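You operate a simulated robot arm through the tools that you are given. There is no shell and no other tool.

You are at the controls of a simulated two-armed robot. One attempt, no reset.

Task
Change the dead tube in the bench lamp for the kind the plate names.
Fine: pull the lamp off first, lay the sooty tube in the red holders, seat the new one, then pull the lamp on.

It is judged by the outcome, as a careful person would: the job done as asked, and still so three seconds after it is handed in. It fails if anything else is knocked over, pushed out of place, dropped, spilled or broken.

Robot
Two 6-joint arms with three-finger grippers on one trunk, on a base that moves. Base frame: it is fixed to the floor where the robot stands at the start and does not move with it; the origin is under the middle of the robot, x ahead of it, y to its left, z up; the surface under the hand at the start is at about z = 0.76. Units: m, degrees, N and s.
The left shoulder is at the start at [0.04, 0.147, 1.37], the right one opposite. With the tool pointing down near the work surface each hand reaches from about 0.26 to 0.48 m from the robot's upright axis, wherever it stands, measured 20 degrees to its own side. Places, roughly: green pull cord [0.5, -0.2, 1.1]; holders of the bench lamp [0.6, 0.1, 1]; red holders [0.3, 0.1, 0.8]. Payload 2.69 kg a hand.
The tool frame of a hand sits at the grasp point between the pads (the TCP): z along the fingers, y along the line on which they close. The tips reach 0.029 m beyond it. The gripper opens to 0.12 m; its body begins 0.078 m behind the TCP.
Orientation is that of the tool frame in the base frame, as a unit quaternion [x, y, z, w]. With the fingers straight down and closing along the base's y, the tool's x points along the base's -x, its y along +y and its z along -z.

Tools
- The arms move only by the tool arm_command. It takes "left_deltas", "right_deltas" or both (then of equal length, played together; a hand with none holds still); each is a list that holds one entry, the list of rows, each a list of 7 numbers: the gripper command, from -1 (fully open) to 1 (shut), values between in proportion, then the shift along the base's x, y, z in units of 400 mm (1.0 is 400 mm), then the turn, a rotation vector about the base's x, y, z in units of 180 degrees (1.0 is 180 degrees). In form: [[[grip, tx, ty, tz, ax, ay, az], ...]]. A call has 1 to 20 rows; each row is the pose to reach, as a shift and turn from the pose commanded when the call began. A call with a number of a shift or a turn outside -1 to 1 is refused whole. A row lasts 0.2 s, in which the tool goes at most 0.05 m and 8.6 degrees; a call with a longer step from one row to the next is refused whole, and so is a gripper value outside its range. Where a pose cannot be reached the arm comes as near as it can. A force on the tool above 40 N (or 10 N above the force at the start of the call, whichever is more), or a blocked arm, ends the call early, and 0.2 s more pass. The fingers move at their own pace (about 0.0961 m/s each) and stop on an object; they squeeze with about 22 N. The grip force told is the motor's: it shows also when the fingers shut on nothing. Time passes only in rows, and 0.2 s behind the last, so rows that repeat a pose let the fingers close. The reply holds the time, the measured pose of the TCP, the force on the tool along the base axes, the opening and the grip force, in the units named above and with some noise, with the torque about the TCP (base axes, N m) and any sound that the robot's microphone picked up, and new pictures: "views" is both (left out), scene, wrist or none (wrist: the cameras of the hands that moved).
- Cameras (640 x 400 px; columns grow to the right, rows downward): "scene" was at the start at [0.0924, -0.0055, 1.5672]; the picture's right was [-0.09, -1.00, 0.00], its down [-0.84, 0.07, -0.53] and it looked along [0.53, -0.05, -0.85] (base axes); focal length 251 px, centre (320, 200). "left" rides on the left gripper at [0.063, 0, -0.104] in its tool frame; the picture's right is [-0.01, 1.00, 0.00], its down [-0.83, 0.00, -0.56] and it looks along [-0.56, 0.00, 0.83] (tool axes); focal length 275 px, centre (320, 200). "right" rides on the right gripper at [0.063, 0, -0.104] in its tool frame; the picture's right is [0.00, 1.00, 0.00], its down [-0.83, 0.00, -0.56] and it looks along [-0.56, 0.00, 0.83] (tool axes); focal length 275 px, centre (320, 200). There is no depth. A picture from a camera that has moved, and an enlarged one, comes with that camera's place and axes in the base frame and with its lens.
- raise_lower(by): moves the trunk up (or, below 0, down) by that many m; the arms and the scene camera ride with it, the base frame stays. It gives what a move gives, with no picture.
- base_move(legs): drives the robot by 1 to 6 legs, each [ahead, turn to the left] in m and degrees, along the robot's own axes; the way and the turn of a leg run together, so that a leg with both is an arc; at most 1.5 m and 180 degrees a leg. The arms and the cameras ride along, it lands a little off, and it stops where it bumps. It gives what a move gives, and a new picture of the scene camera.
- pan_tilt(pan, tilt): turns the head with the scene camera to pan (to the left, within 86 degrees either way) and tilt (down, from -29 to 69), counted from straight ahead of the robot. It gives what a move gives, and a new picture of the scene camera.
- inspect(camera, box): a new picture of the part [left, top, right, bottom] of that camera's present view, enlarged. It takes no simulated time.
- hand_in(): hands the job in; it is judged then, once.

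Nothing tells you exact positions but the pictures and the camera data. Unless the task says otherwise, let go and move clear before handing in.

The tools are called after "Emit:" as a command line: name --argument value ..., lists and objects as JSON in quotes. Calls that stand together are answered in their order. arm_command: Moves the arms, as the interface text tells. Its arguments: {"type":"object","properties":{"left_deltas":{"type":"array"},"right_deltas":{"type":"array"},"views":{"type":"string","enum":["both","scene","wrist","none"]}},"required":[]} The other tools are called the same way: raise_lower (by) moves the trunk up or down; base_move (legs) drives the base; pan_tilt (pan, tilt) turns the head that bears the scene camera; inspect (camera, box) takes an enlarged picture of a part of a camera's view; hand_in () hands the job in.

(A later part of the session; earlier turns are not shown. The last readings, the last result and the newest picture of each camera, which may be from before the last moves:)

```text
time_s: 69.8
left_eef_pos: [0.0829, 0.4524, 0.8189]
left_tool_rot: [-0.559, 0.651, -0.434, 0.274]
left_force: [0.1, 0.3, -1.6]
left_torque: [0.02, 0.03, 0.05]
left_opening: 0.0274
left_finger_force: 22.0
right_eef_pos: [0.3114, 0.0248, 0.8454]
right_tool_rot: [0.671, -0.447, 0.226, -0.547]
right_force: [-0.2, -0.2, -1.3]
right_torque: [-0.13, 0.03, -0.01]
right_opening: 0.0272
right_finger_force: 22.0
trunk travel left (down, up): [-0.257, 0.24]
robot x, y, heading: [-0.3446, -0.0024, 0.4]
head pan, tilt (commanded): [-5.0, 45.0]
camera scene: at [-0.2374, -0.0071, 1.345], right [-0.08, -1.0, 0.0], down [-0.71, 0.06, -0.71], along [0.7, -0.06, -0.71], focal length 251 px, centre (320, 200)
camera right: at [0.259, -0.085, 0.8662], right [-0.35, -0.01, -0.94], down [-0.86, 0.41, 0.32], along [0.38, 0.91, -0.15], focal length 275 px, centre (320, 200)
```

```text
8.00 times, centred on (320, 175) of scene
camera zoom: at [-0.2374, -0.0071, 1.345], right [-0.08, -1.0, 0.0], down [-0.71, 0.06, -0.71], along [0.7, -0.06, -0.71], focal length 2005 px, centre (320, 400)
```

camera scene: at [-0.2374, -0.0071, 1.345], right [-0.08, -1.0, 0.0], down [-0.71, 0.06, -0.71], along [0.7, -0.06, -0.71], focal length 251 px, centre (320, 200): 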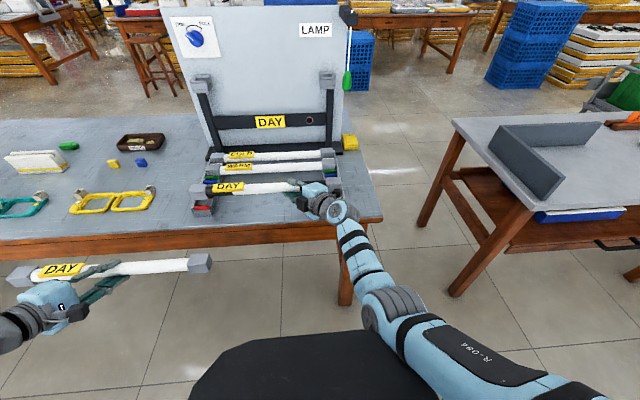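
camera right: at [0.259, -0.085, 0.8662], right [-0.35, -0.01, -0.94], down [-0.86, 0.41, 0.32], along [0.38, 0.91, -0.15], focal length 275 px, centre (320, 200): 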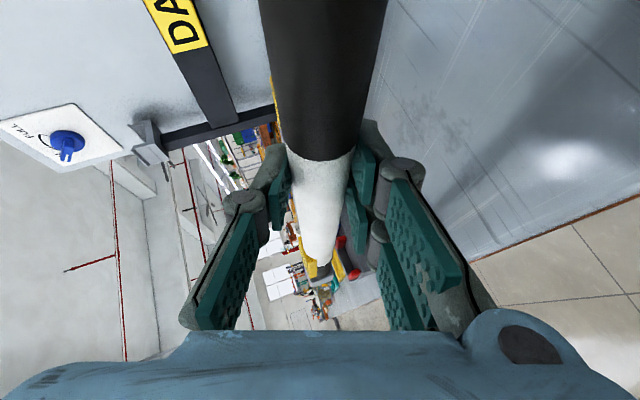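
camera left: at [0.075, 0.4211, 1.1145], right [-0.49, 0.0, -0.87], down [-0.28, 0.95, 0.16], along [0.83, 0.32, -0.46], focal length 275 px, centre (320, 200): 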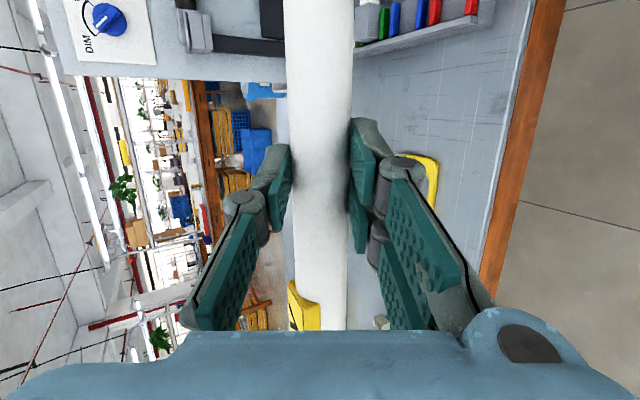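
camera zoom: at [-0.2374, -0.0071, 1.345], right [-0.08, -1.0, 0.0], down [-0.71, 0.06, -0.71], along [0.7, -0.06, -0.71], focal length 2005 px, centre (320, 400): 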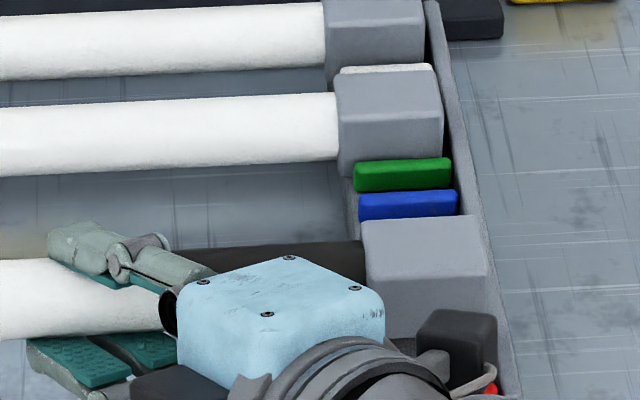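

The tube is nearly level now, with the left end about 4 mm high, and centred to within about 1.5 mm. I will apply a small roll correction and a 1.5 mm forward shift, then lower most of the way.

Emit:
arm_command --right_deltas '[[[1, 0.004, 0.0, -0.01, -0.002, 0, 0], [1, 0.004, 0.0, -0.03, -0.004, 0, 0], [1, 0.004, 0.0, -0.05, -0.004, 0, 0], [1, 0.004, 0.0, -0.05, -0.004, 0, 0]]]' --views "none"

Emit:
inspect --camera "scene" --box '[170, 175, 230, 225]'

Emit:
inspect --camera "scene" --box '[290, 150, 350, 200]'

Emit:
inspect --camera "right" --box '[0, 0, 640, 400]'

```text
time_s: 70.8
left_eef_pos: [0.083, 0.4516, 0.8183]
left_tool_rot: [-0.559, 0.652, -0.433, 0.274]
left_force: [0.2, 0.2, -1.0]
left_torque: [-0.01, 0.01, -0.01]
left_opening: 0.0271
left_finger_force: 22.2
right_eef_pos: [0.3121, 0.0254, 0.8247]
right_tool_rot: [0.674, -0.446, 0.23, -0.542]
right_force: [-0.6, -0.2, -0.7]
right_torque: [-0.12, 0.07, -0.06]
right_opening: 0.0273
right_finger_force: 22.5
trunk travel left (down, up): [-0.257, 0.24]
robot x, y, heading: [-0.3469, -0.0003, 0.6]
head pan, tilt (commanded): [-5.0, 45.0]
```

```text
8.00 times, centred on (200, 200) of scene
camera zoom: at [-0.2376, -0.0071, 1.345], right [-0.08, -1.0, 0.0], down [-0.71, 0.06, -0.71], along [0.7, -0.06, -0.71], focal length 2005 px, centre (1280, 200)
```

zoom: 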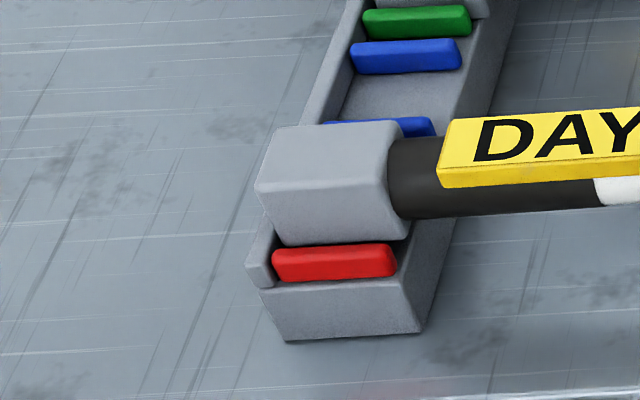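

```text
8.00 times, centred on (320, 175) of scene
camera zoom: at [-0.2376, -0.0071, 1.345], right [-0.08, -1.0, 0.0], down [-0.71, 0.06, -0.71], along [0.7, -0.06, -0.71], focal length 2005 px, centre (320, 400)
```

zoom: 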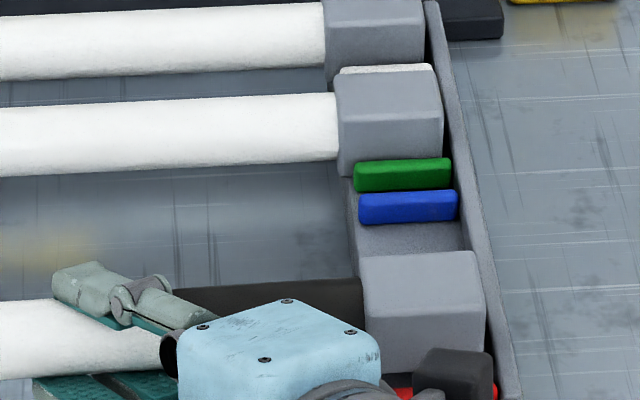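

```text
1.00 times, centred on (320, 200) of right (not enlarged: the box is as wide or as high as the picture)
camera zoom: at [0.2595, -0.0847, 0.8469], right [-0.35, -0.02, -0.94], down [-0.86, 0.41, 0.31], along [0.38, 0.91, -0.16], focal length 275 px, centre (320, 200)
```

zoom: 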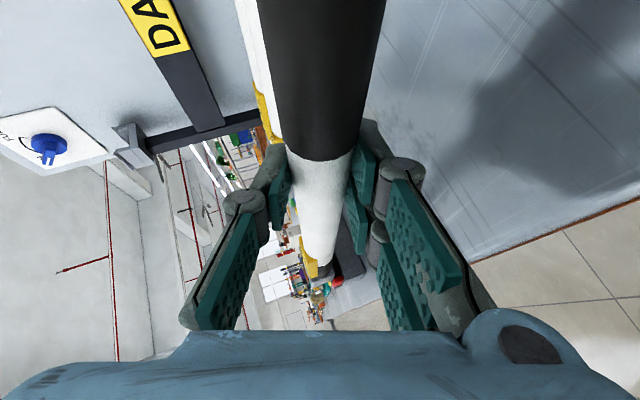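

The tube is level again, but its left end is about 3 mm nearer than it should be compared with the seated WARM cap, a slight yaw. I will correct that with a 0.7° turn and a 1.5 mm shift before lowering further.

Emit:
arm_command --right_deltas '[[[1, 0.002, 0.0, 0.0, 0, 0, -0.002], [1, 0.004, 0.0, 0.0, 0, 0, -0.004], [1, 0.004, 0.0, 0.0, 0, 0, -0.004]]]' --views "none"

Emit:
inspect --camera "scene" --box '[170, 175, 230, 225]'

Emit:
inspect --camera "scene" --box '[290, 150, 350, 200]'

```text
time_s: 71.6
left_eef_pos: [0.0826, 0.4532, 0.8182]
left_tool_rot: [-0.56, 0.65, -0.434, 0.275]
left_force: [-0.2, 0.5, -1.1]
left_torque: [0.0, 0.01, 0.01]
left_opening: 0.0274
left_finger_force: 22.4
right_eef_pos: [0.3129, 0.0261, 0.8246]
right_tool_rot: [0.672, -0.45, 0.231, -0.541]
right_force: [-5.4, -1.0, -2.3]
right_torque: [0.0, 0.15, 0.56]
right_opening: 0.027
right_finger_force: 22.4
trunk travel left (down, up): [-0.257, 0.24]
robot x, y, heading: [-0.3412, 0.0016, 0.5]
head pan, tilt (commanded): [-5.0, 45.0]
```

```text
8.00 times, centred on (200, 200) of scene
camera zoom: at [-0.2384, -0.0072, 1.3451], right [-0.08, -1.0, 0.0], down [-0.7, 0.06, -0.71], along [0.7, -0.06, -0.71], focal length 2005 px, centre (1280, 200)
```

zoom: 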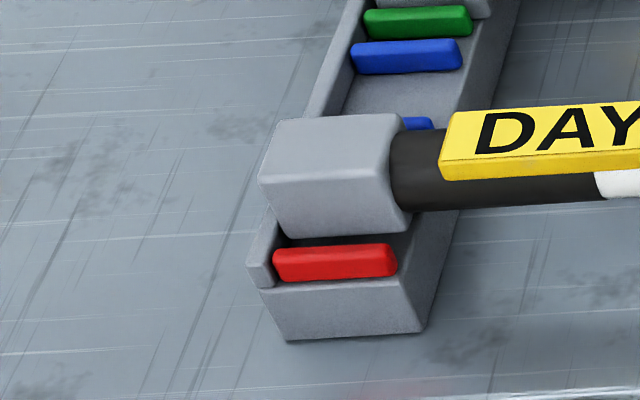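

```text
8.00 times, centred on (320, 175) of scene
camera zoom: at [-0.2384, -0.0072, 1.3451], right [-0.08, -1.0, 0.0], down [-0.7, 0.06, -0.71], along [0.7, -0.06, -0.71], focal length 2005 px, centre (320, 400)
```

zoom: 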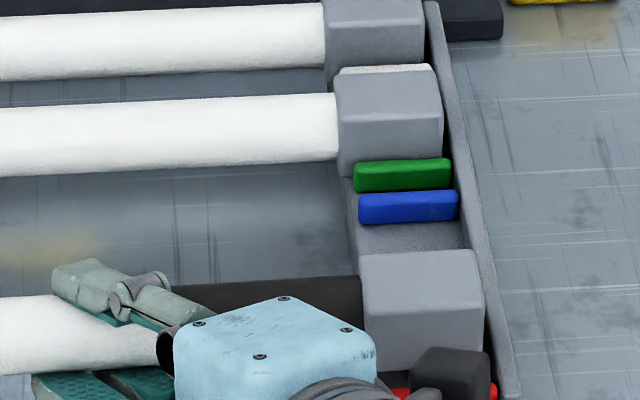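

The left cap now lightly touches the far ridge, so I overshot a little. I will take back half of the correction and lower the tube.

Emit:
arm_command --right_deltas '[[[1, -0.003, 0.0, 0.0, 0, 0, 0.001], [1, -0.004, 0.0, 0.0, 0, 0, 0.0015], [1, -0.004, 0.0, -0.01, 0, 0, 0.0015], [1, -0.004, 0.0, -0.02, 0, 0, 0.0015], [1, -0.004, 0.0, -0.02, 0, 0, 0.0015]]]' --views "none"

Emit:
inspect --camera "scene" --box '[170, 175, 230, 225]'

Emit:
inspect --camera "scene" --box '[290, 150, 350, 200]'

```text
time_s: 72.8
left_eef_pos: [0.0826, 0.4525, 0.8179]
left_tool_rot: [-0.56, 0.651, -0.433, 0.273]
left_force: [0.2, -0.6, -1.1]
left_torque: [0.01, -0.02, 0.02]
left_opening: 0.0274
left_finger_force: 22.0
right_eef_pos: [0.3125, 0.0257, 0.8179]
right_tool_rot: [0.673, -0.448, 0.231, -0.541]
right_force: [-0.2, -0.7, -2.7]
right_torque: [-0.09, 0.02, 0.05]
right_opening: 0.0276
right_finger_force: 22.3
trunk travel left (down, up): [-0.257, 0.24]
robot x, y, heading: [-0.3427, 0.0006, 0.4]
head pan, tilt (commanded): [-5.0, 45.0]
```

```text
8.00 times, centred on (200, 200) of scene
camera zoom: at [-0.2374, -0.0071, 1.345], right [-0.08, -1.0, 0.0], down [-0.71, 0.06, -0.71], along [0.7, -0.06, -0.71], focal length 2005 px, centre (1280, 200)
```

zoom: 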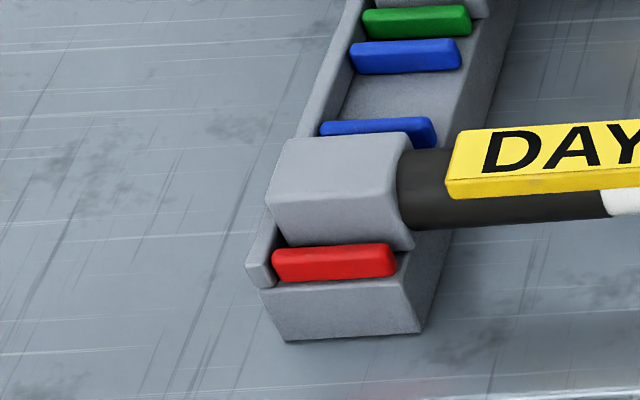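

```text
8.00 times, centred on (320, 175) of scene
camera zoom: at [-0.2374, -0.0071, 1.345], right [-0.08, -1.0, 0.0], down [-0.71, 0.06, -0.71], along [0.7, -0.06, -0.71], focal length 2005 px, centre (320, 400)
```

zoom: 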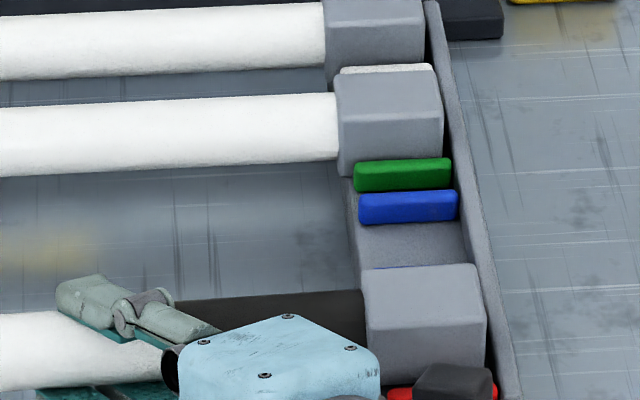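

The cap is dropping between the ridges with no contact force. I will lower a few more millimetres until it rests.

Emit:
arm_command --right_deltas '[[[1, 0, 0.0, -0.006, 0, 0, 0], [1, 0, 0.0, -0.012, 0, 0, 0], [1, 0, 0.0, -0.012, 0, 0, 0]]]' --views "none"

Emit:
inspect --camera "scene" --box '[170, 175, 230, 225]'

Emit:
inspect --camera "scene" --box '[290, 150, 350, 200]'

```text
time_s: 73.6
left_eef_pos: [0.0821, 0.4528, 0.8187]
left_tool_rot: [-0.56, 0.651, -0.433, 0.274]
left_force: [-0.3, 0.5, -0.8]
left_torque: [0.02, 0.01, 0.01]
left_opening: 0.0275
left_finger_force: 22.2
right_eef_pos: [0.3122, 0.0248, 0.8123]
right_tool_rot: [0.672, -0.448, 0.231, -0.542]
right_force: [-0.8, 0.4, 1.7]
right_torque: [0.51, 0.04, 0.17]
right_opening: 0.0273
right_finger_force: 22.0
trunk travel left (down, up): [-0.257, 0.24]
robot x, y, heading: [-0.3392, -0.0015, 0.3]
head pan, tilt (commanded): [-5.0, 45.0]
```

```text
8.00 times, centred on (200, 200) of scene
camera zoom: at [-0.238, -0.0072, 1.3451], right [-0.08, -1.0, 0.0], down [-0.7, 0.06, -0.71], along [0.7, -0.06, -0.71], focal length 2005 px, centre (1280, 200)
```

zoom: 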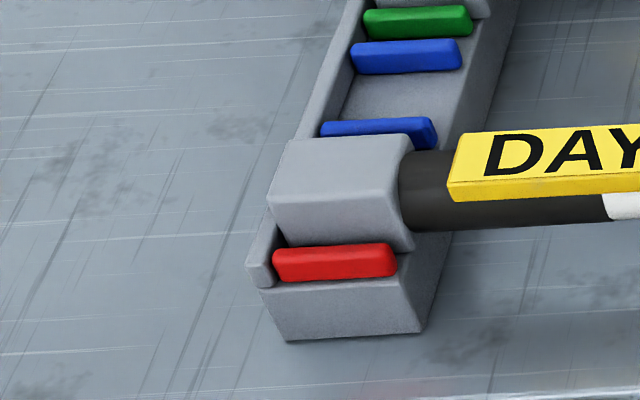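

```text
8.00 times, centred on (320, 175) of scene
camera zoom: at [-0.238, -0.0072, 1.3451], right [-0.08, -1.0, 0.0], down [-0.7, 0.06, -0.71], along [0.7, -0.06, -0.71], focal length 2005 px, centre (320, 400)
```

zoom: 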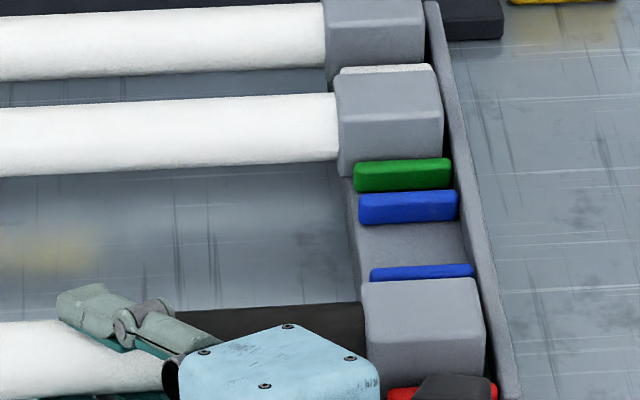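

The left cap's top is now at z about 0.826, the same height as the other seated caps, and the right end matches it too. I will open the right hand gently.

Emit:
arm_command --right_deltas '[[[0.6, 0, 0.0, 0, 0, 0, 0], [0.4, 0, 0.0, 0, 0, 0, 0], [0.3, 0, 0.0, 0, 0, 0, 0], [0.3, 0, 0.0, 0, 0, 0, 0]]]' --views "both"

Emit:
inspect --camera "scene" --box '[170, 150, 360, 260]'

```text
time_s: 74.6
left_eef_pos: [0.0834, 0.4518, 0.8181]
left_tool_rot: [-0.56, 0.651, -0.433, 0.274]
left_force: [0.5, 0.0, -1.7]
left_torque: [-0.01, 0.0, 0.02]
left_opening: 0.0273
left_finger_force: 21.9
right_eef_pos: [0.3112, 0.0236, 0.8119]
right_tool_rot: [0.672, -0.448, 0.231, -0.542]
right_force: [0.5, 0.0, -0.3]
right_torque: [0.0, 0.02, 0.03]
right_opening: 0.0421
right_finger_force: 0.1
trunk travel left (down, up): [-0.257, 0.24]
robot x, y, heading: [-0.3429, -0.0056, 0.6]
head pan, tilt (commanded): [-5.0, 45.0]
camera scene: at [-0.2376, -0.0071, 1.345], right [-0.08, -1.0, 0.0], down [-0.71, 0.06, -0.71], along [0.7, -0.06, -0.71], focal length 251 px, centre (320, 200)
camera right: at [0.2591, -0.085, 0.835], right [-0.35, -0.02, -0.94], down [-0.85, 0.42, 0.31], along [0.39, 0.91, -0.16], focal length 275 px, centre (320, 200)
```

scene: 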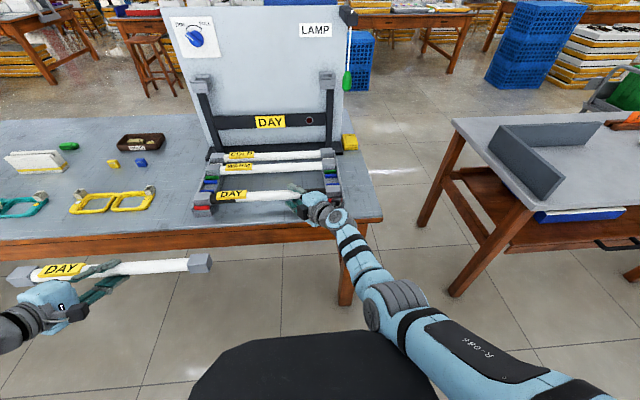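
right: 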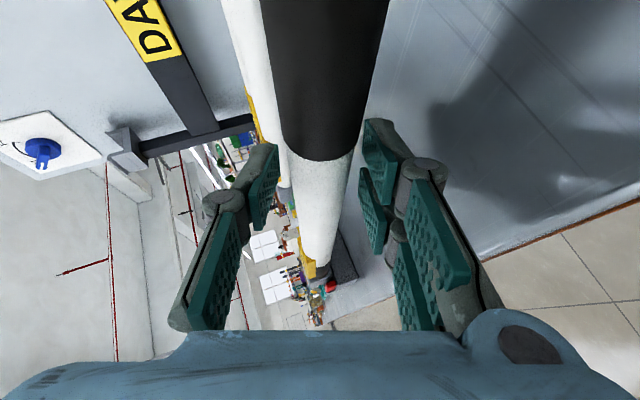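

```text
3.37 times, centred on (265, 205) of scene
camera zoom: at [-0.2376, -0.0071, 1.345], right [-0.08, -1.0, 0.0], down [-0.71, 0.06, -0.71], along [0.7, -0.06, -0.71], focal length 844 px, centre (505, 183)
```

zoom: 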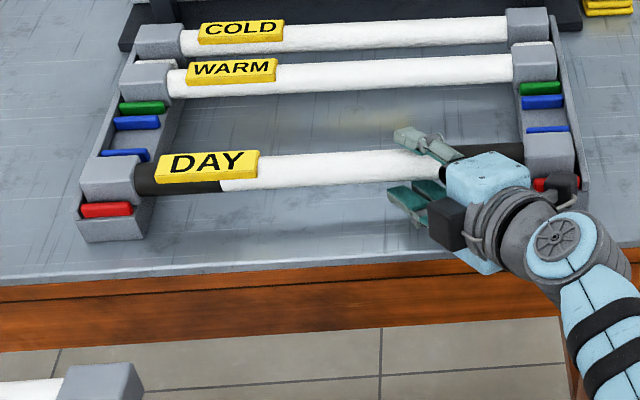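

The sooty tube is released and resting in the red holders. I will withdraw the right hand straight back along its fingers.

Emit:
arm_command --right_deltas '[[[0.3, -0.04, -0.0265, 0.015, 0, 0, 0], [0.3, -0.08, -0.053, 0.03, 0, 0, 0], [0.3, -0.13, -0.086, 0.05, 0, 0, 0], [0.3, -0.19, -0.13, 0.09, 0, 0, 0]]]' --views "both"

Emit:
inspect --camera "scene" --box '[170, 150, 360, 260]'

```text
time_s: 75.6
left_eef_pos: [0.0818, 0.453, 0.8198]
left_tool_rot: [-0.559, 0.651, -0.433, 0.275]
left_force: [0.1, 0.5, 0.0]
left_torque: [0.0, 0.01, -0.02]
left_opening: 0.0275
left_finger_force: 22.1
right_eef_pos: [0.2335, -0.028, 0.8465]
right_tool_rot: [0.672, -0.449, 0.231, -0.542]
right_force: [0.8, -0.4, 0.0]
right_torque: [0.01, 0.01, -0.01]
right_opening: 0.0422
right_finger_force: 0.1
trunk travel left (down, up): [-0.257, 0.24]
robot x, y, heading: [-0.341, -0.0014, 0.4]
head pan, tilt (commanded): [-5.0, 45.0]
camera scene: at [-0.2387, -0.0077, 1.3451], right [-0.08, -1.0, 0.0], down [-0.7, 0.06, -0.71], along [0.71, -0.06, -0.71], focal length 251 px, centre (320, 200)
camera right: at [0.1822, -0.1367, 0.8697], right [-0.35, -0.02, -0.94], down [-0.85, 0.42, 0.31], along [0.39, 0.91, -0.16], focal length 275 px, centre (320, 200)
```

scene: 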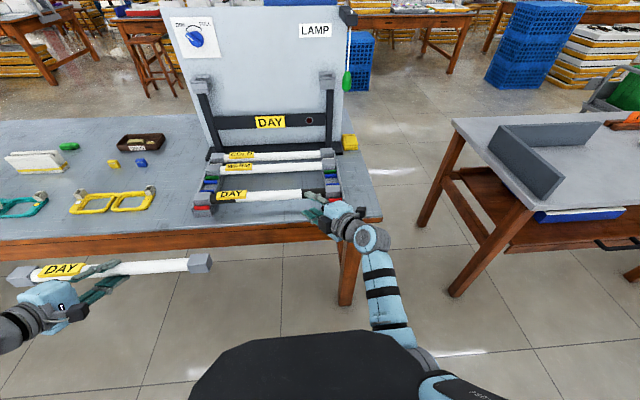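
right: 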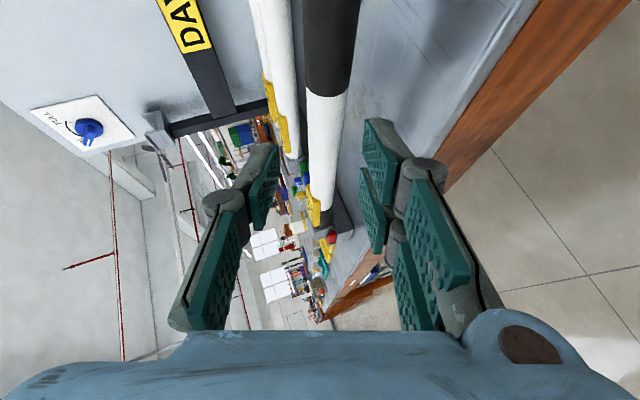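

```text
3.37 times, centred on (265, 205) of scene
camera zoom: at [-0.2387, -0.0077, 1.3451], right [-0.08, -1.0, 0.0], down [-0.7, 0.06, -0.71], along [0.71, -0.06, -0.71], focal length 844 px, centre (505, 183)
```

zoom: 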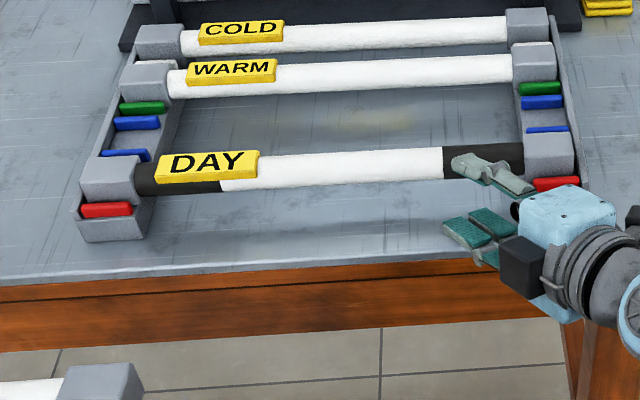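

The sooty tube lies properly in the red holders, and nothing else has moved. Next I will move the right hand out to the side, raise the trunk, and bring the DAY tube to the lamp with the left hand.

Emit:
arm_command --right_deltas '[[[0.3, -0.02, -0.1, 0.01, 0, 0, 0], [0.3, -0.04, -0.2, 0.02, 0, 0, 0], [0.3, -0.06, -0.31, 0.03, 0, 0, 0], [0.3, -0.08, -0.42, 0.04, 0, 0, 0], [0.3, -0.1, -0.53, 0.05, 0, 0, 0], [0.3, -0.12, -0.64, 0.05, 0, 0, 0], [0.3, -0.15, -0.75, 0.05, 0, 0, 0]]]' --views "none"

Emit:
raise_lower --by 0.24

Emit:
pan_tilt --pan -5 --tilt 50

Emit:
inspect --camera "scene" --box '[180, 100, 370, 230]'

```text
time_s: 77.2
left_eef_pos: [0.0828, 0.4514, 0.8192]
left_tool_rot: [-0.559, 0.652, -0.432, 0.274]
left_force: [0.1, 0.4, -1.7]
left_torque: [0.01, 0.02, 0.02]
left_opening: 0.0272
left_finger_force: 22.2
right_eef_pos: [0.1766, -0.3299, 0.8707]
right_tool_rot: [0.672, -0.449, 0.232, -0.542]
right_force: [-0.2, -0.1, -0.5]
right_torque: [-0.02, -0.01, 0.02]
right_opening: 0.0421
right_finger_force: 0.2
trunk travel left (down, up): [-0.257, 0.24]
robot x, y, heading: [-0.3411, -0.0011, 0.4]
head pan, tilt (commanded): [-5.0, 45.0]
```

```text
time_s: 79.7
left_eef_pos: [0.084, 0.4519, 1.058]
left_tool_rot: [-0.56, 0.651, -0.433, 0.274]
left_force: [-0.9, -0.1, -0.9]
left_torque: [-0.01, 0.04, 0.04]
left_opening: 0.0273
left_finger_force: 22.6
right_eef_pos: [0.1766, -0.3276, 1.1101]
right_tool_rot: [0.672, -0.449, 0.231, -0.542]
right_force: [-0.7, 0.5, 0.1]
right_torque: [-0.03, 0.0, 0.0]
right_opening: 0.042
right_finger_force: 0.1
trunk travel left (down, up): [-0.497, 0.0]
robot x, y, heading: [-0.3427, -0.0, 0.1]
head pan, tilt (commanded): [-5.0, 45.0]
```

```text
time_s: 80.3
left_eef_pos: [0.0827, 0.4519, 1.0576]
left_tool_rot: [-0.56, 0.651, -0.433, 0.274]
left_force: [-1.0, 0.1, -1.1]
left_torque: [0.0, 0.05, 0.01]
left_opening: 0.0275
left_finger_force: 21.7
right_eef_pos: [0.1769, -0.3278, 1.1088]
right_tool_rot: [0.672, -0.448, 0.231, -0.542]
right_force: [0.5, -0.8, -0.2]
right_torque: [-0.02, -0.02, 0.0]
right_opening: 0.0418
right_finger_force: 0.1
trunk travel left (down, up): [-0.497, 0.0]
robot x, y, heading: [-0.3465, 0.0005, 0.3]
head pan, tilt (commanded): [-5.0, 50.0]
camera scene: at [-0.242, -0.007, 1.5773], right [-0.08, -1.0, 0.0], down [-0.76, 0.06, -0.64], along [0.64, -0.05, -0.77], focal length 251 px, centre (320, 200)
```

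scene: 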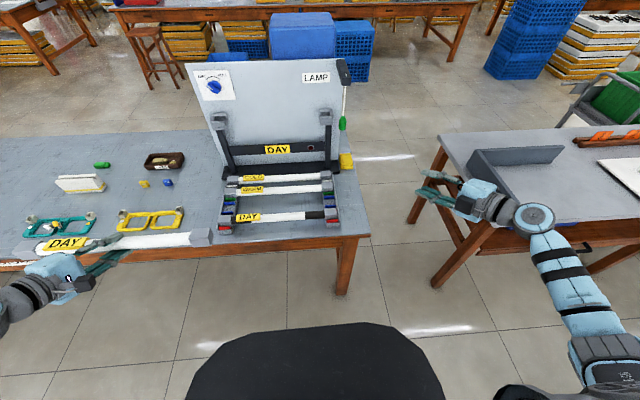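

```text
3.08 times, centred on (275, 165) of scene
camera zoom: at [-0.242, -0.007, 1.5773], right [-0.08, -1.0, 0.0], down [-0.76, 0.06, -0.64], along [0.64, -0.05, -0.77], focal length 771 px, centre (458, 308)
```

zoom: 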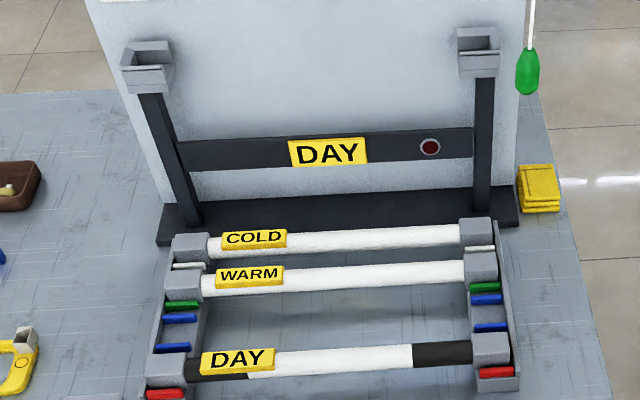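

The lamp holders are open-topped boxes, empty and ready, and the sooty tube is well seated in red. I will bring the DAY tube back to the centre line and up to entry height while still well back from the lamp.

Emit:
arm_command --left_deltas '[[[1, 0.05, -0.08, 0.01, 0, 0, 0], [1, 0.1, -0.18, 0.02, 0, 0, 0], [1, 0.15, -0.28, 0.03, 0, 0, 0], [1, 0.2, -0.38, 0.04, 0, 0, 0], [1, 0.25, -0.48, 0.05, 0, 0, 0], [1, 0.3, -0.58, 0.06, 0, 0, 0], [1, 0.35, -0.68, 0.07, 0, 0, 0], [1, 0.39, -0.78, 0.08, 0, 0, 0], [1, 0.418, -0.871, 0.086, 0, 0, 0], [1, 0.418, -0.871, 0.086, 0, 0, 0]]]' --views "both"

```text
time_s: 82.5
left_eef_pos: [0.2496, 0.1017, 1.0903]
left_tool_rot: [-0.56, 0.651, -0.432, 0.275]
left_force: [-0.3, -0.1, -1.4]
left_torque: [-0.01, 0.04, 0.0]
left_opening: 0.0277
left_finger_force: 21.8
right_eef_pos: [0.1768, -0.3289, 1.1087]
right_tool_rot: [0.673, -0.448, 0.231, -0.541]
right_force: [0.8, 1.0, 0.1]
right_torque: [-0.04, 0.01, -0.03]
right_opening: 0.0421
right_finger_force: 0.1
trunk travel left (down, up): [-0.497, 0.0]
robot x, y, heading: [-0.3445, -0.0016, 0.2]
head pan, tilt (commanded): [-5.0, 50.0]
camera scene: at [-0.242, -0.0072, 1.5773], right [-0.08, -1.0, 0.0], down [-0.76, 0.06, -0.64], along [0.64, -0.05, -0.77], focal length 251 px, centre (320, 200)
camera left: at [0.1487, 0.0697, 1.1476], right [-0.49, 0.0, -0.87], down [-0.28, 0.95, 0.16], along [0.83, 0.32, -0.46], focal length 275 px, centre (320, 200)
```

scene: 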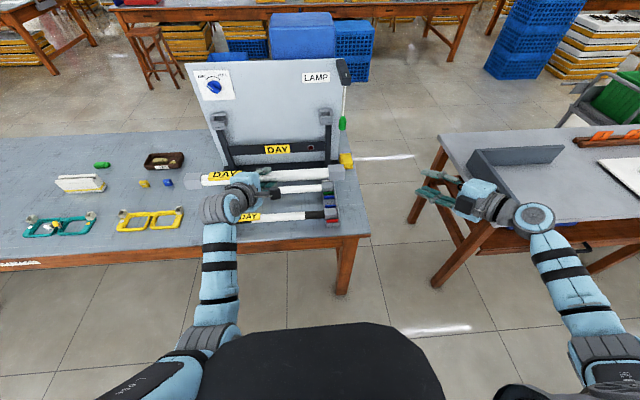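
left: 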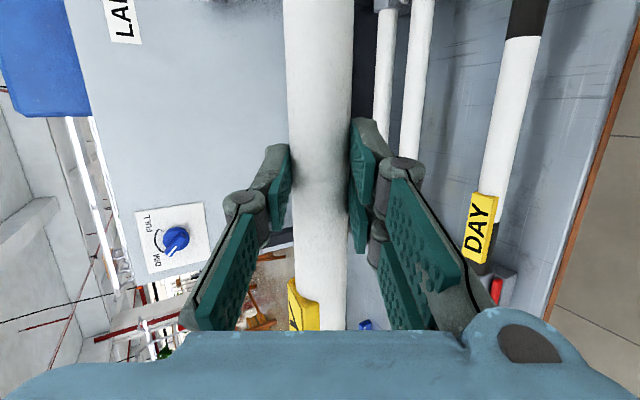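

The DAY tube is level and centred. I will shift it 1.5 cm left for extra room beside the cord knob, then drive forward 0.285 m.

Emit:
arm_command --left_deltas '[[[1, 0, 0.02, 0, 0, 0, 0], [1, 0, 0.04, 0, 0, 0, 0], [1, 0, 0.04, 0, 0, 0, 0]]]' --views "none"

Emit:
base_move --legs '[[0.285, 0]]'

Emit:
inspect --camera "scene" --box '[150, 100, 390, 260]'

Emit:
inspect --camera "left" --box '[0, 0, 640, 400]'

```text
time_s: 83.3
left_eef_pos: [0.2499, 0.1195, 1.0919]
left_tool_rot: [-0.561, 0.65, -0.434, 0.274]
left_force: [0.1, -0.4, -1.7]
left_torque: [0.0, 0.02, -0.01]
left_opening: 0.0273
left_finger_force: 22.1
right_eef_pos: [0.177, -0.3297, 1.1094]
right_tool_rot: [0.671, -0.449, 0.231, -0.542]
right_force: [-0.2, 0.4, -0.2]
right_torque: [0.02, -0.03, -0.01]
right_opening: 0.0419
right_finger_force: 0.1
trunk travel left (down, up): [-0.497, 0.0]
robot x, y, heading: [-0.3437, -0.0041, 0.5]
head pan, tilt (commanded): [-5.0, 50.0]
```

```text
time_s: 85.3
left_eef_pos: [0.5316, 0.1211, 1.0935]
left_tool_rot: [-0.559, 0.65, -0.434, 0.276]
left_force: [-0.5, 0.0, -0.6]
left_torque: [-0.01, 0.03, 0.0]
left_opening: 0.0272
left_finger_force: 21.8
right_eef_pos: [0.4596, -0.3276, 1.1112]
right_tool_rot: [0.672, -0.448, 0.232, -0.542]
right_force: [-0.4, 1.1, 0.1]
right_torque: [0.01, 0.02, 0.0]
right_opening: 0.0419
right_finger_force: 0.1
trunk travel left (down, up): [-0.497, 0.0]
robot x, y, heading: [-0.0562, -0.0023, 0.4]
head pan, tilt (commanded): [-5.0, 50.0]
camera scene: at [0.0389, -0.0055, 1.5776], right [-0.08, -1.0, 0.0], down [-0.76, 0.06, -0.64], along [0.64, -0.05, -0.76], focal length 251 px, centre (320, 200)
```

scene: 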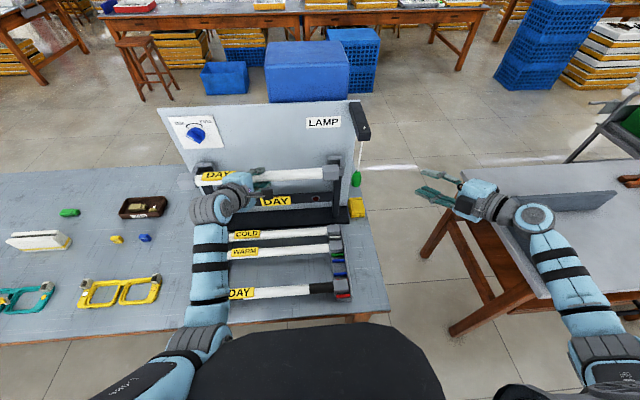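

```text
2.50 times, centred on (270, 180) of scene
camera zoom: at [0.0389, -0.0055, 1.5776], right [-0.08, -1.0, 0.0], down [-0.76, 0.06, -0.64], along [0.64, -0.05, -0.76], focal length 627 px, centre (445, 250)
```

zoom: 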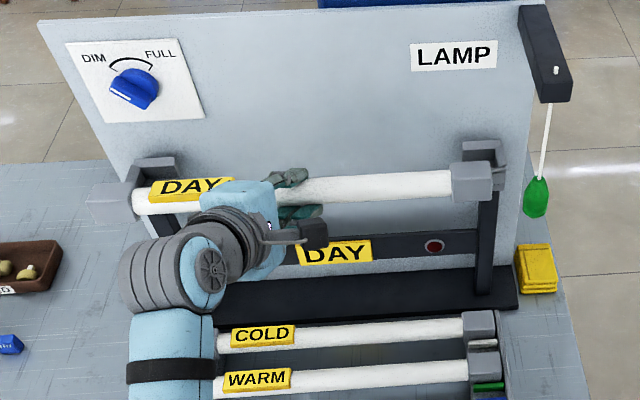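

```text
1.00 times, centred on (320, 200) of left (not enlarged: the box is as wide or as high as the picture)
camera zoom: at [0.4306, 0.0883, 1.1495], right [-0.49, 0.0, -0.87], down [-0.28, 0.95, 0.16], along [0.83, 0.32, -0.46], focal length 275 px, centre (320, 200)
```

zoom: 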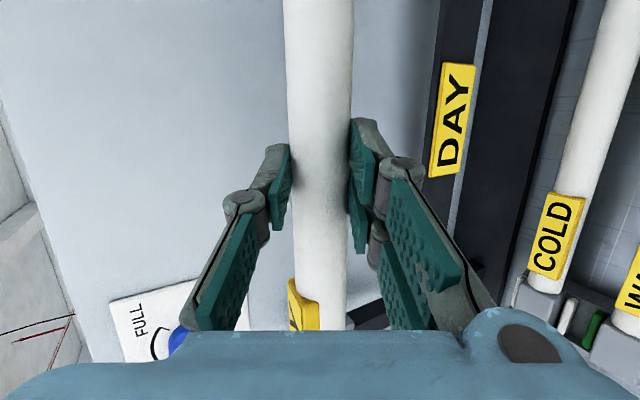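

The DAY tube is just in front of the empty holders at entry height. I will pause briefly for the base to settle, then move it forward over the holders.

Emit:
arm_command --left_deltas '[[[1, 0, 0, 0, 0, 0, 0], [1, 0, 0, 0, 0, 0, 0], [1, 0, 0, 0, 0, 0, 0], [1, 0, 0, 0, 0, 0, 0]]]' --views "none"

Emit:
inspect --camera "scene" --box '[170, 140, 240, 200]'

Emit:
inspect --camera "scene" --box '[300, 140, 370, 200]'

```text
time_s: 86.3
left_eef_pos: [0.535, 0.1211, 1.0898]
left_tool_rot: [-0.56, 0.651, -0.433, 0.274]
left_force: [-0.2, 0.7, -1.9]
left_torque: [0.0, 0.05, 0.04]
left_opening: 0.0273
left_finger_force: 21.9
right_eef_pos: [0.4635, -0.328, 1.1084]
right_tool_rot: [0.673, -0.449, 0.231, -0.541]
right_force: [-0.5, 0.2, -0.7]
right_torque: [0.0, 0.05, 0.01]
right_opening: 0.0421
right_finger_force: 0.1
trunk travel left (down, up): [-0.497, 0.0]
robot x, y, heading: [-0.058, -0.0024, 0.6]
head pan, tilt (commanded): [-5.0, 50.0]
```

```text
6.67 times, centred on (205, 170) of scene
camera zoom: at [0.0438, -0.0055, 1.5772], right [-0.08, -1.0, 0.0], down [-0.76, 0.06, -0.64], along [0.64, -0.05, -0.77], focal length 1671 px, centre (1087, 400)
```

zoom: 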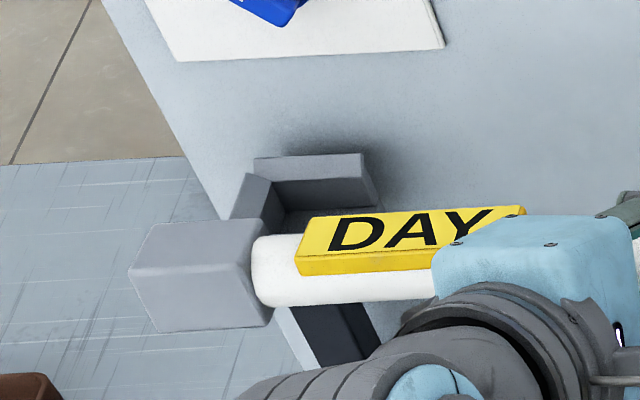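

```text
6.67 times, centred on (335, 170) of scene
camera zoom: at [0.0438, -0.0055, 1.5772], right [-0.08, -1.0, 0.0], down [-0.76, 0.06, -0.64], along [0.64, -0.05, -0.77], focal length 1671 px, centre (220, 400)
```

zoom: 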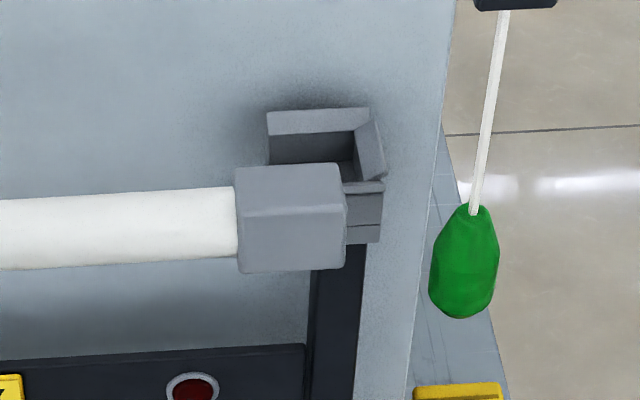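

The view shows the holder boxes with flared walls, so small errors will self-centre. I will move the tube forward about 6.5 cm and 1.9 cm to the right, staying above the lips.

Emit:
arm_command --left_deltas '[[[1, 0.05, -0.01, 0, 0, 0, 0], [1, 0.1, -0.03, 0, 0, 0, 0], [1, 0.14, -0.0475, 0, 0, 0, 0], [1, 0.165, -0.0475, 0, 0, 0, 0], [1, 0.165, -0.0475, 0, 0, 0, 0]]]' --views "both"

Emit:
inspect --camera "scene" --box '[170, 140, 240, 200]'

Emit:
inspect --camera "scene" --box '[300, 140, 370, 200]'

```text
time_s: 87.5
left_eef_pos: [0.6015, 0.1028, 1.0907]
left_tool_rot: [-0.561, 0.65, -0.434, 0.274]
left_force: [0.2, -0.5, -2.4]
left_torque: [0.01, 0.04, -0.02]
left_opening: 0.0272
left_finger_force: 22.0
right_eef_pos: [0.4623, -0.3274, 1.1088]
right_tool_rot: [0.672, -0.449, 0.231, -0.542]
right_force: [-0.6, 0.5, 0.0]
right_torque: [0.0, -0.06, 0.02]
right_opening: 0.0421
right_finger_force: 0.1
trunk travel left (down, up): [-0.497, 0.0]
robot x, y, heading: [-0.0574, -0.0006, 0.4]
head pan, tilt (commanded): [-5.0, 50.0]
camera scene: at [0.0432, -0.0053, 1.5773], right [-0.08, -1.0, 0.0], down [-0.76, 0.06, -0.64], along [0.64, -0.05, -0.77], focal length 251 px, centre (320, 200)
camera left: at [0.5005, 0.0693, 1.1471], right [-0.49, 0.0, -0.87], down [-0.28, 0.95, 0.16], along [0.83, 0.32, -0.46], focal length 275 px, centre (320, 200)
```

scene: 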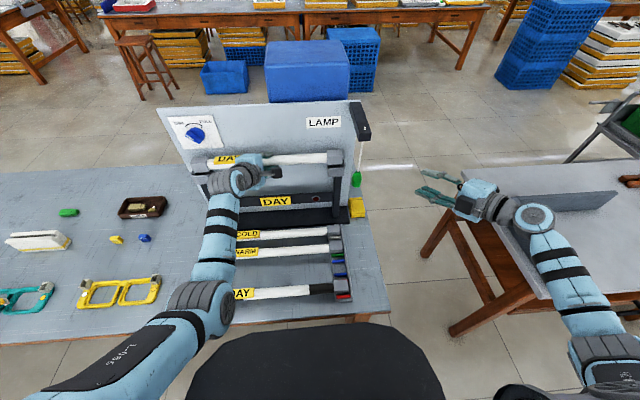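
left: 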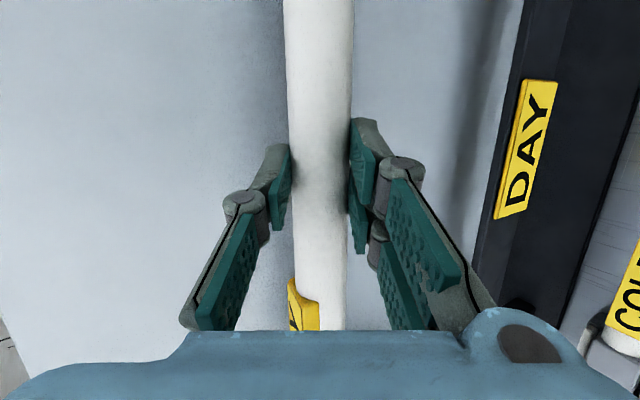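

```text
6.67 times, centred on (205, 170) of scene
camera zoom: at [0.0432, -0.0053, 1.5773], right [-0.08, -1.0, 0.0], down [-0.76, 0.06, -0.64], along [0.64, -0.05, -0.77], focal length 1671 px, centre (1087, 400)
```

zoom: 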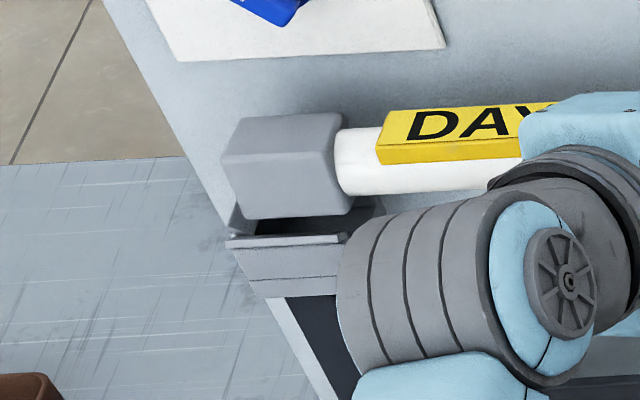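

```text
6.67 times, centred on (335, 170) of scene
camera zoom: at [0.0432, -0.0053, 1.5773], right [-0.08, -1.0, 0.0], down [-0.76, 0.06, -0.64], along [0.64, -0.05, -0.77], focal length 1671 px, centre (220, 400)
```

zoom: 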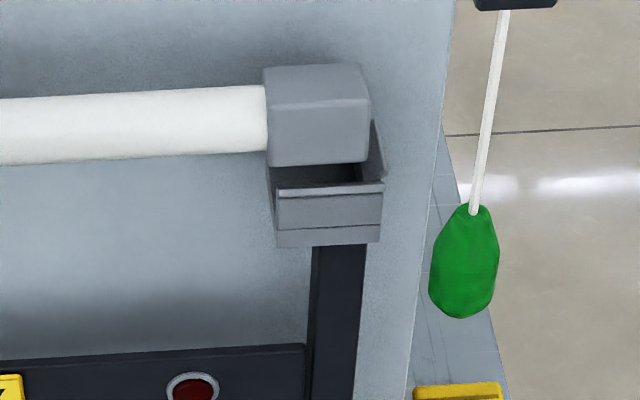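

The caps hover directly over both holder boxes. I will move forward another 6 mm and left 2.5 mm, then lower 1.8 cm and look again.

Emit:
arm_command --left_deltas '[[[1, 0.008, 0.003, 0, 0, 0, 0], [1, 0.015, 0.006, 0, 0, 0, 0], [1, 0.015, 0.006, -0.015, 0, 0, 0], [1, 0.015, 0.006, -0.03, 0, 0, 0], [1, 0.015, 0.006, -0.045, 0, 0, 0], [1, 0.015, 0.006, -0.045, 0, 0, 0]]]' --views "wrist"

Emit:
inspect --camera "scene" --box '[170, 140, 240, 200]'

Emit:
inspect --camera "scene" --box '[300, 140, 370, 200]'

```text
time_s: 88.9
left_eef_pos: [0.6054, 0.1037, 1.0774]
left_tool_rot: [-0.558, 0.649, -0.436, 0.277]
left_force: [9.4, -0.8, 21.5]
left_torque: [0.23, -0.61, 0.48]
left_opening: 0.0273
left_finger_force: 22.1
right_eef_pos: [0.4604, -0.3285, 1.1102]
right_tool_rot: [0.671, -0.448, 0.232, -0.543]
right_force: [0.7, 0.3, 0.3]
right_torque: [0.02, -0.01, 0.01]
right_opening: 0.042
right_finger_force: 0.2
trunk travel left (down, up): [-0.497, 0.0]
robot x, y, heading: [-0.0591, 0.0012, 0.2]
head pan, tilt (commanded): [-5.0, 50.0]
camera left: at [0.5051, 0.071, 1.1332], right [-0.48, 0.0, -0.88], down [-0.28, 0.95, 0.16], along [0.83, 0.32, -0.46], focal length 275 px, centre (320, 200)
```

left: 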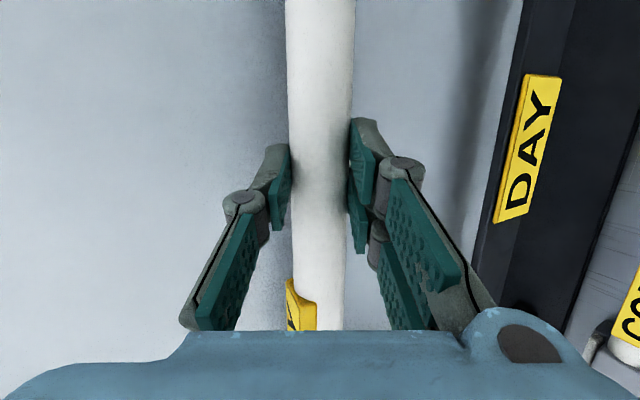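

```text
6.67 times, centred on (205, 170) of scene
camera zoom: at [0.0409, -0.0067, 1.5776], right [-0.08, -1.0, 0.0], down [-0.76, 0.06, -0.64], along [0.64, -0.05, -0.77], focal length 1671 px, centre (1087, 400)
```

zoom: 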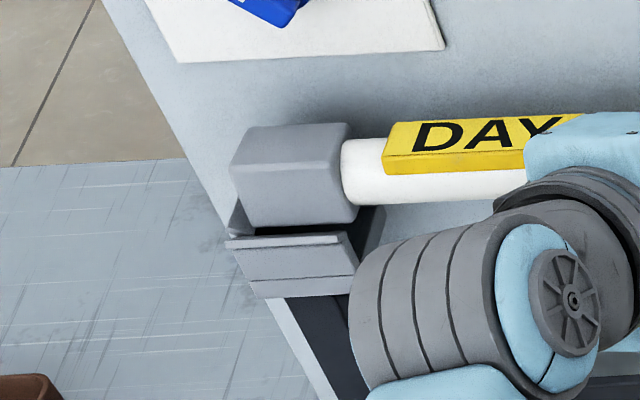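

```text
6.67 times, centred on (335, 170) of scene
camera zoom: at [0.0409, -0.0067, 1.5776], right [-0.08, -1.0, 0.0], down [-0.76, 0.06, -0.64], along [0.64, -0.05, -0.77], focal length 1671 px, centre (220, 400)
```

zoom: 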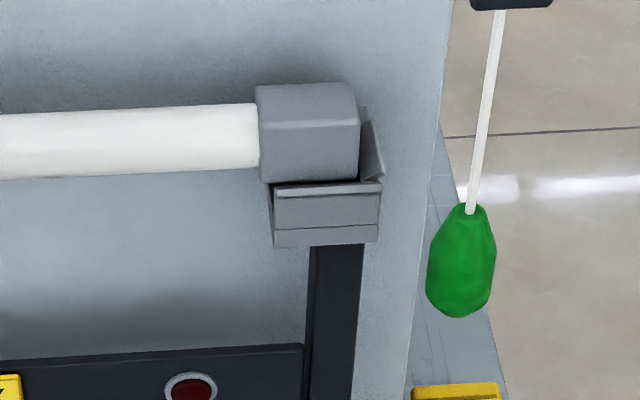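

The cap bottoms are resting on the front lips, so the tube is still a few millimetres too near. I will lift 1.2 cm, move 6 mm forward, and lower again.

Emit:
arm_command --left_deltas '[[[1, 0, 0, 0.02, 0, 0, 0], [1, 0.0, 0, 0.04, 0, 0, 0], [1, 0.01, 0, 0.04, 0, 0, 0], [1, 0.017, 0, 0.04, 0, 0, 0], [1, 0.017, 0, 0.04, 0, 0, 0]]]' --views "wrist"

Emit:
inspect --camera "scene" --box '[170, 140, 240, 200]'

Emit:
inspect --camera "scene" --box '[300, 140, 370, 200]'

```text
time_s: 90.1
left_eef_pos: [0.6128, 0.1056, 1.0885]
left_tool_rot: [-0.56, 0.651, -0.433, 0.274]
left_force: [0.6, 0.1, -1.6]
left_torque: [-0.02, 0.01, 0.0]
left_opening: 0.0277
left_finger_force: 22.1
right_eef_pos: [0.4611, -0.3275, 1.11]
right_tool_rot: [0.672, -0.449, 0.231, -0.542]
right_force: [0.3, 0.0, 0.8]
right_torque: [0.02, 0.01, -0.02]
right_opening: 0.0421
right_finger_force: 0.1
trunk travel left (down, up): [-0.497, 0.0]
robot x, y, heading: [-0.059, -0.0006, 0.4]
head pan, tilt (commanded): [-5.0, 50.0]
camera left: at [0.5117, 0.0724, 1.1455], right [-0.49, 0.0, -0.87], down [-0.28, 0.95, 0.16], along [0.82, 0.32, -0.46], focal length 275 px, centre (320, 200)
```

left: 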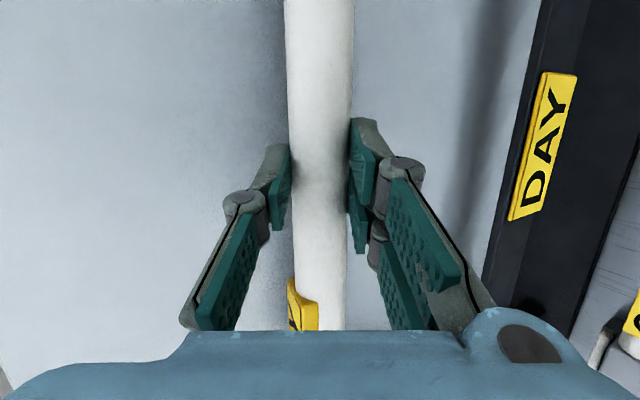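

```text
6.67 times, centred on (205, 170) of scene
camera zoom: at [0.0429, -0.0055, 1.5773], right [-0.08, -1.0, 0.0], down [-0.76, 0.06, -0.64], along [0.64, -0.05, -0.77], focal length 1671 px, centre (1087, 400)
```

zoom: 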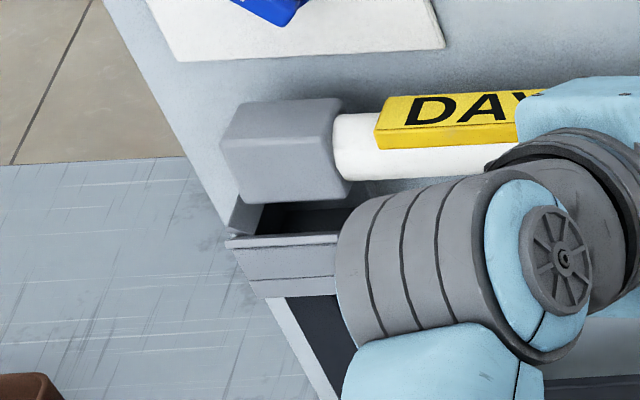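

```text
6.67 times, centred on (335, 170) of scene
camera zoom: at [0.0429, -0.0055, 1.5773], right [-0.08, -1.0, 0.0], down [-0.76, 0.06, -0.64], along [0.64, -0.05, -0.77], focal length 1671 px, centre (220, 400)
```

zoom: 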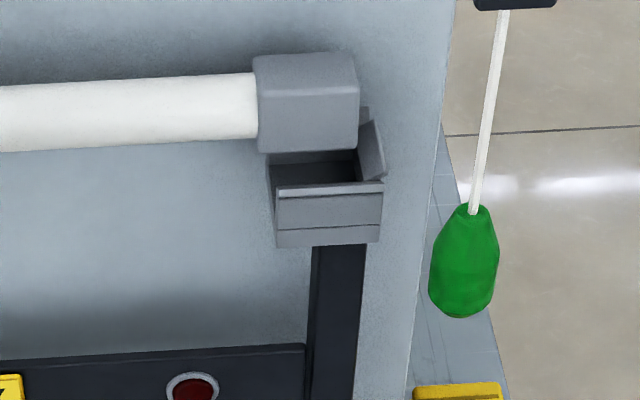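

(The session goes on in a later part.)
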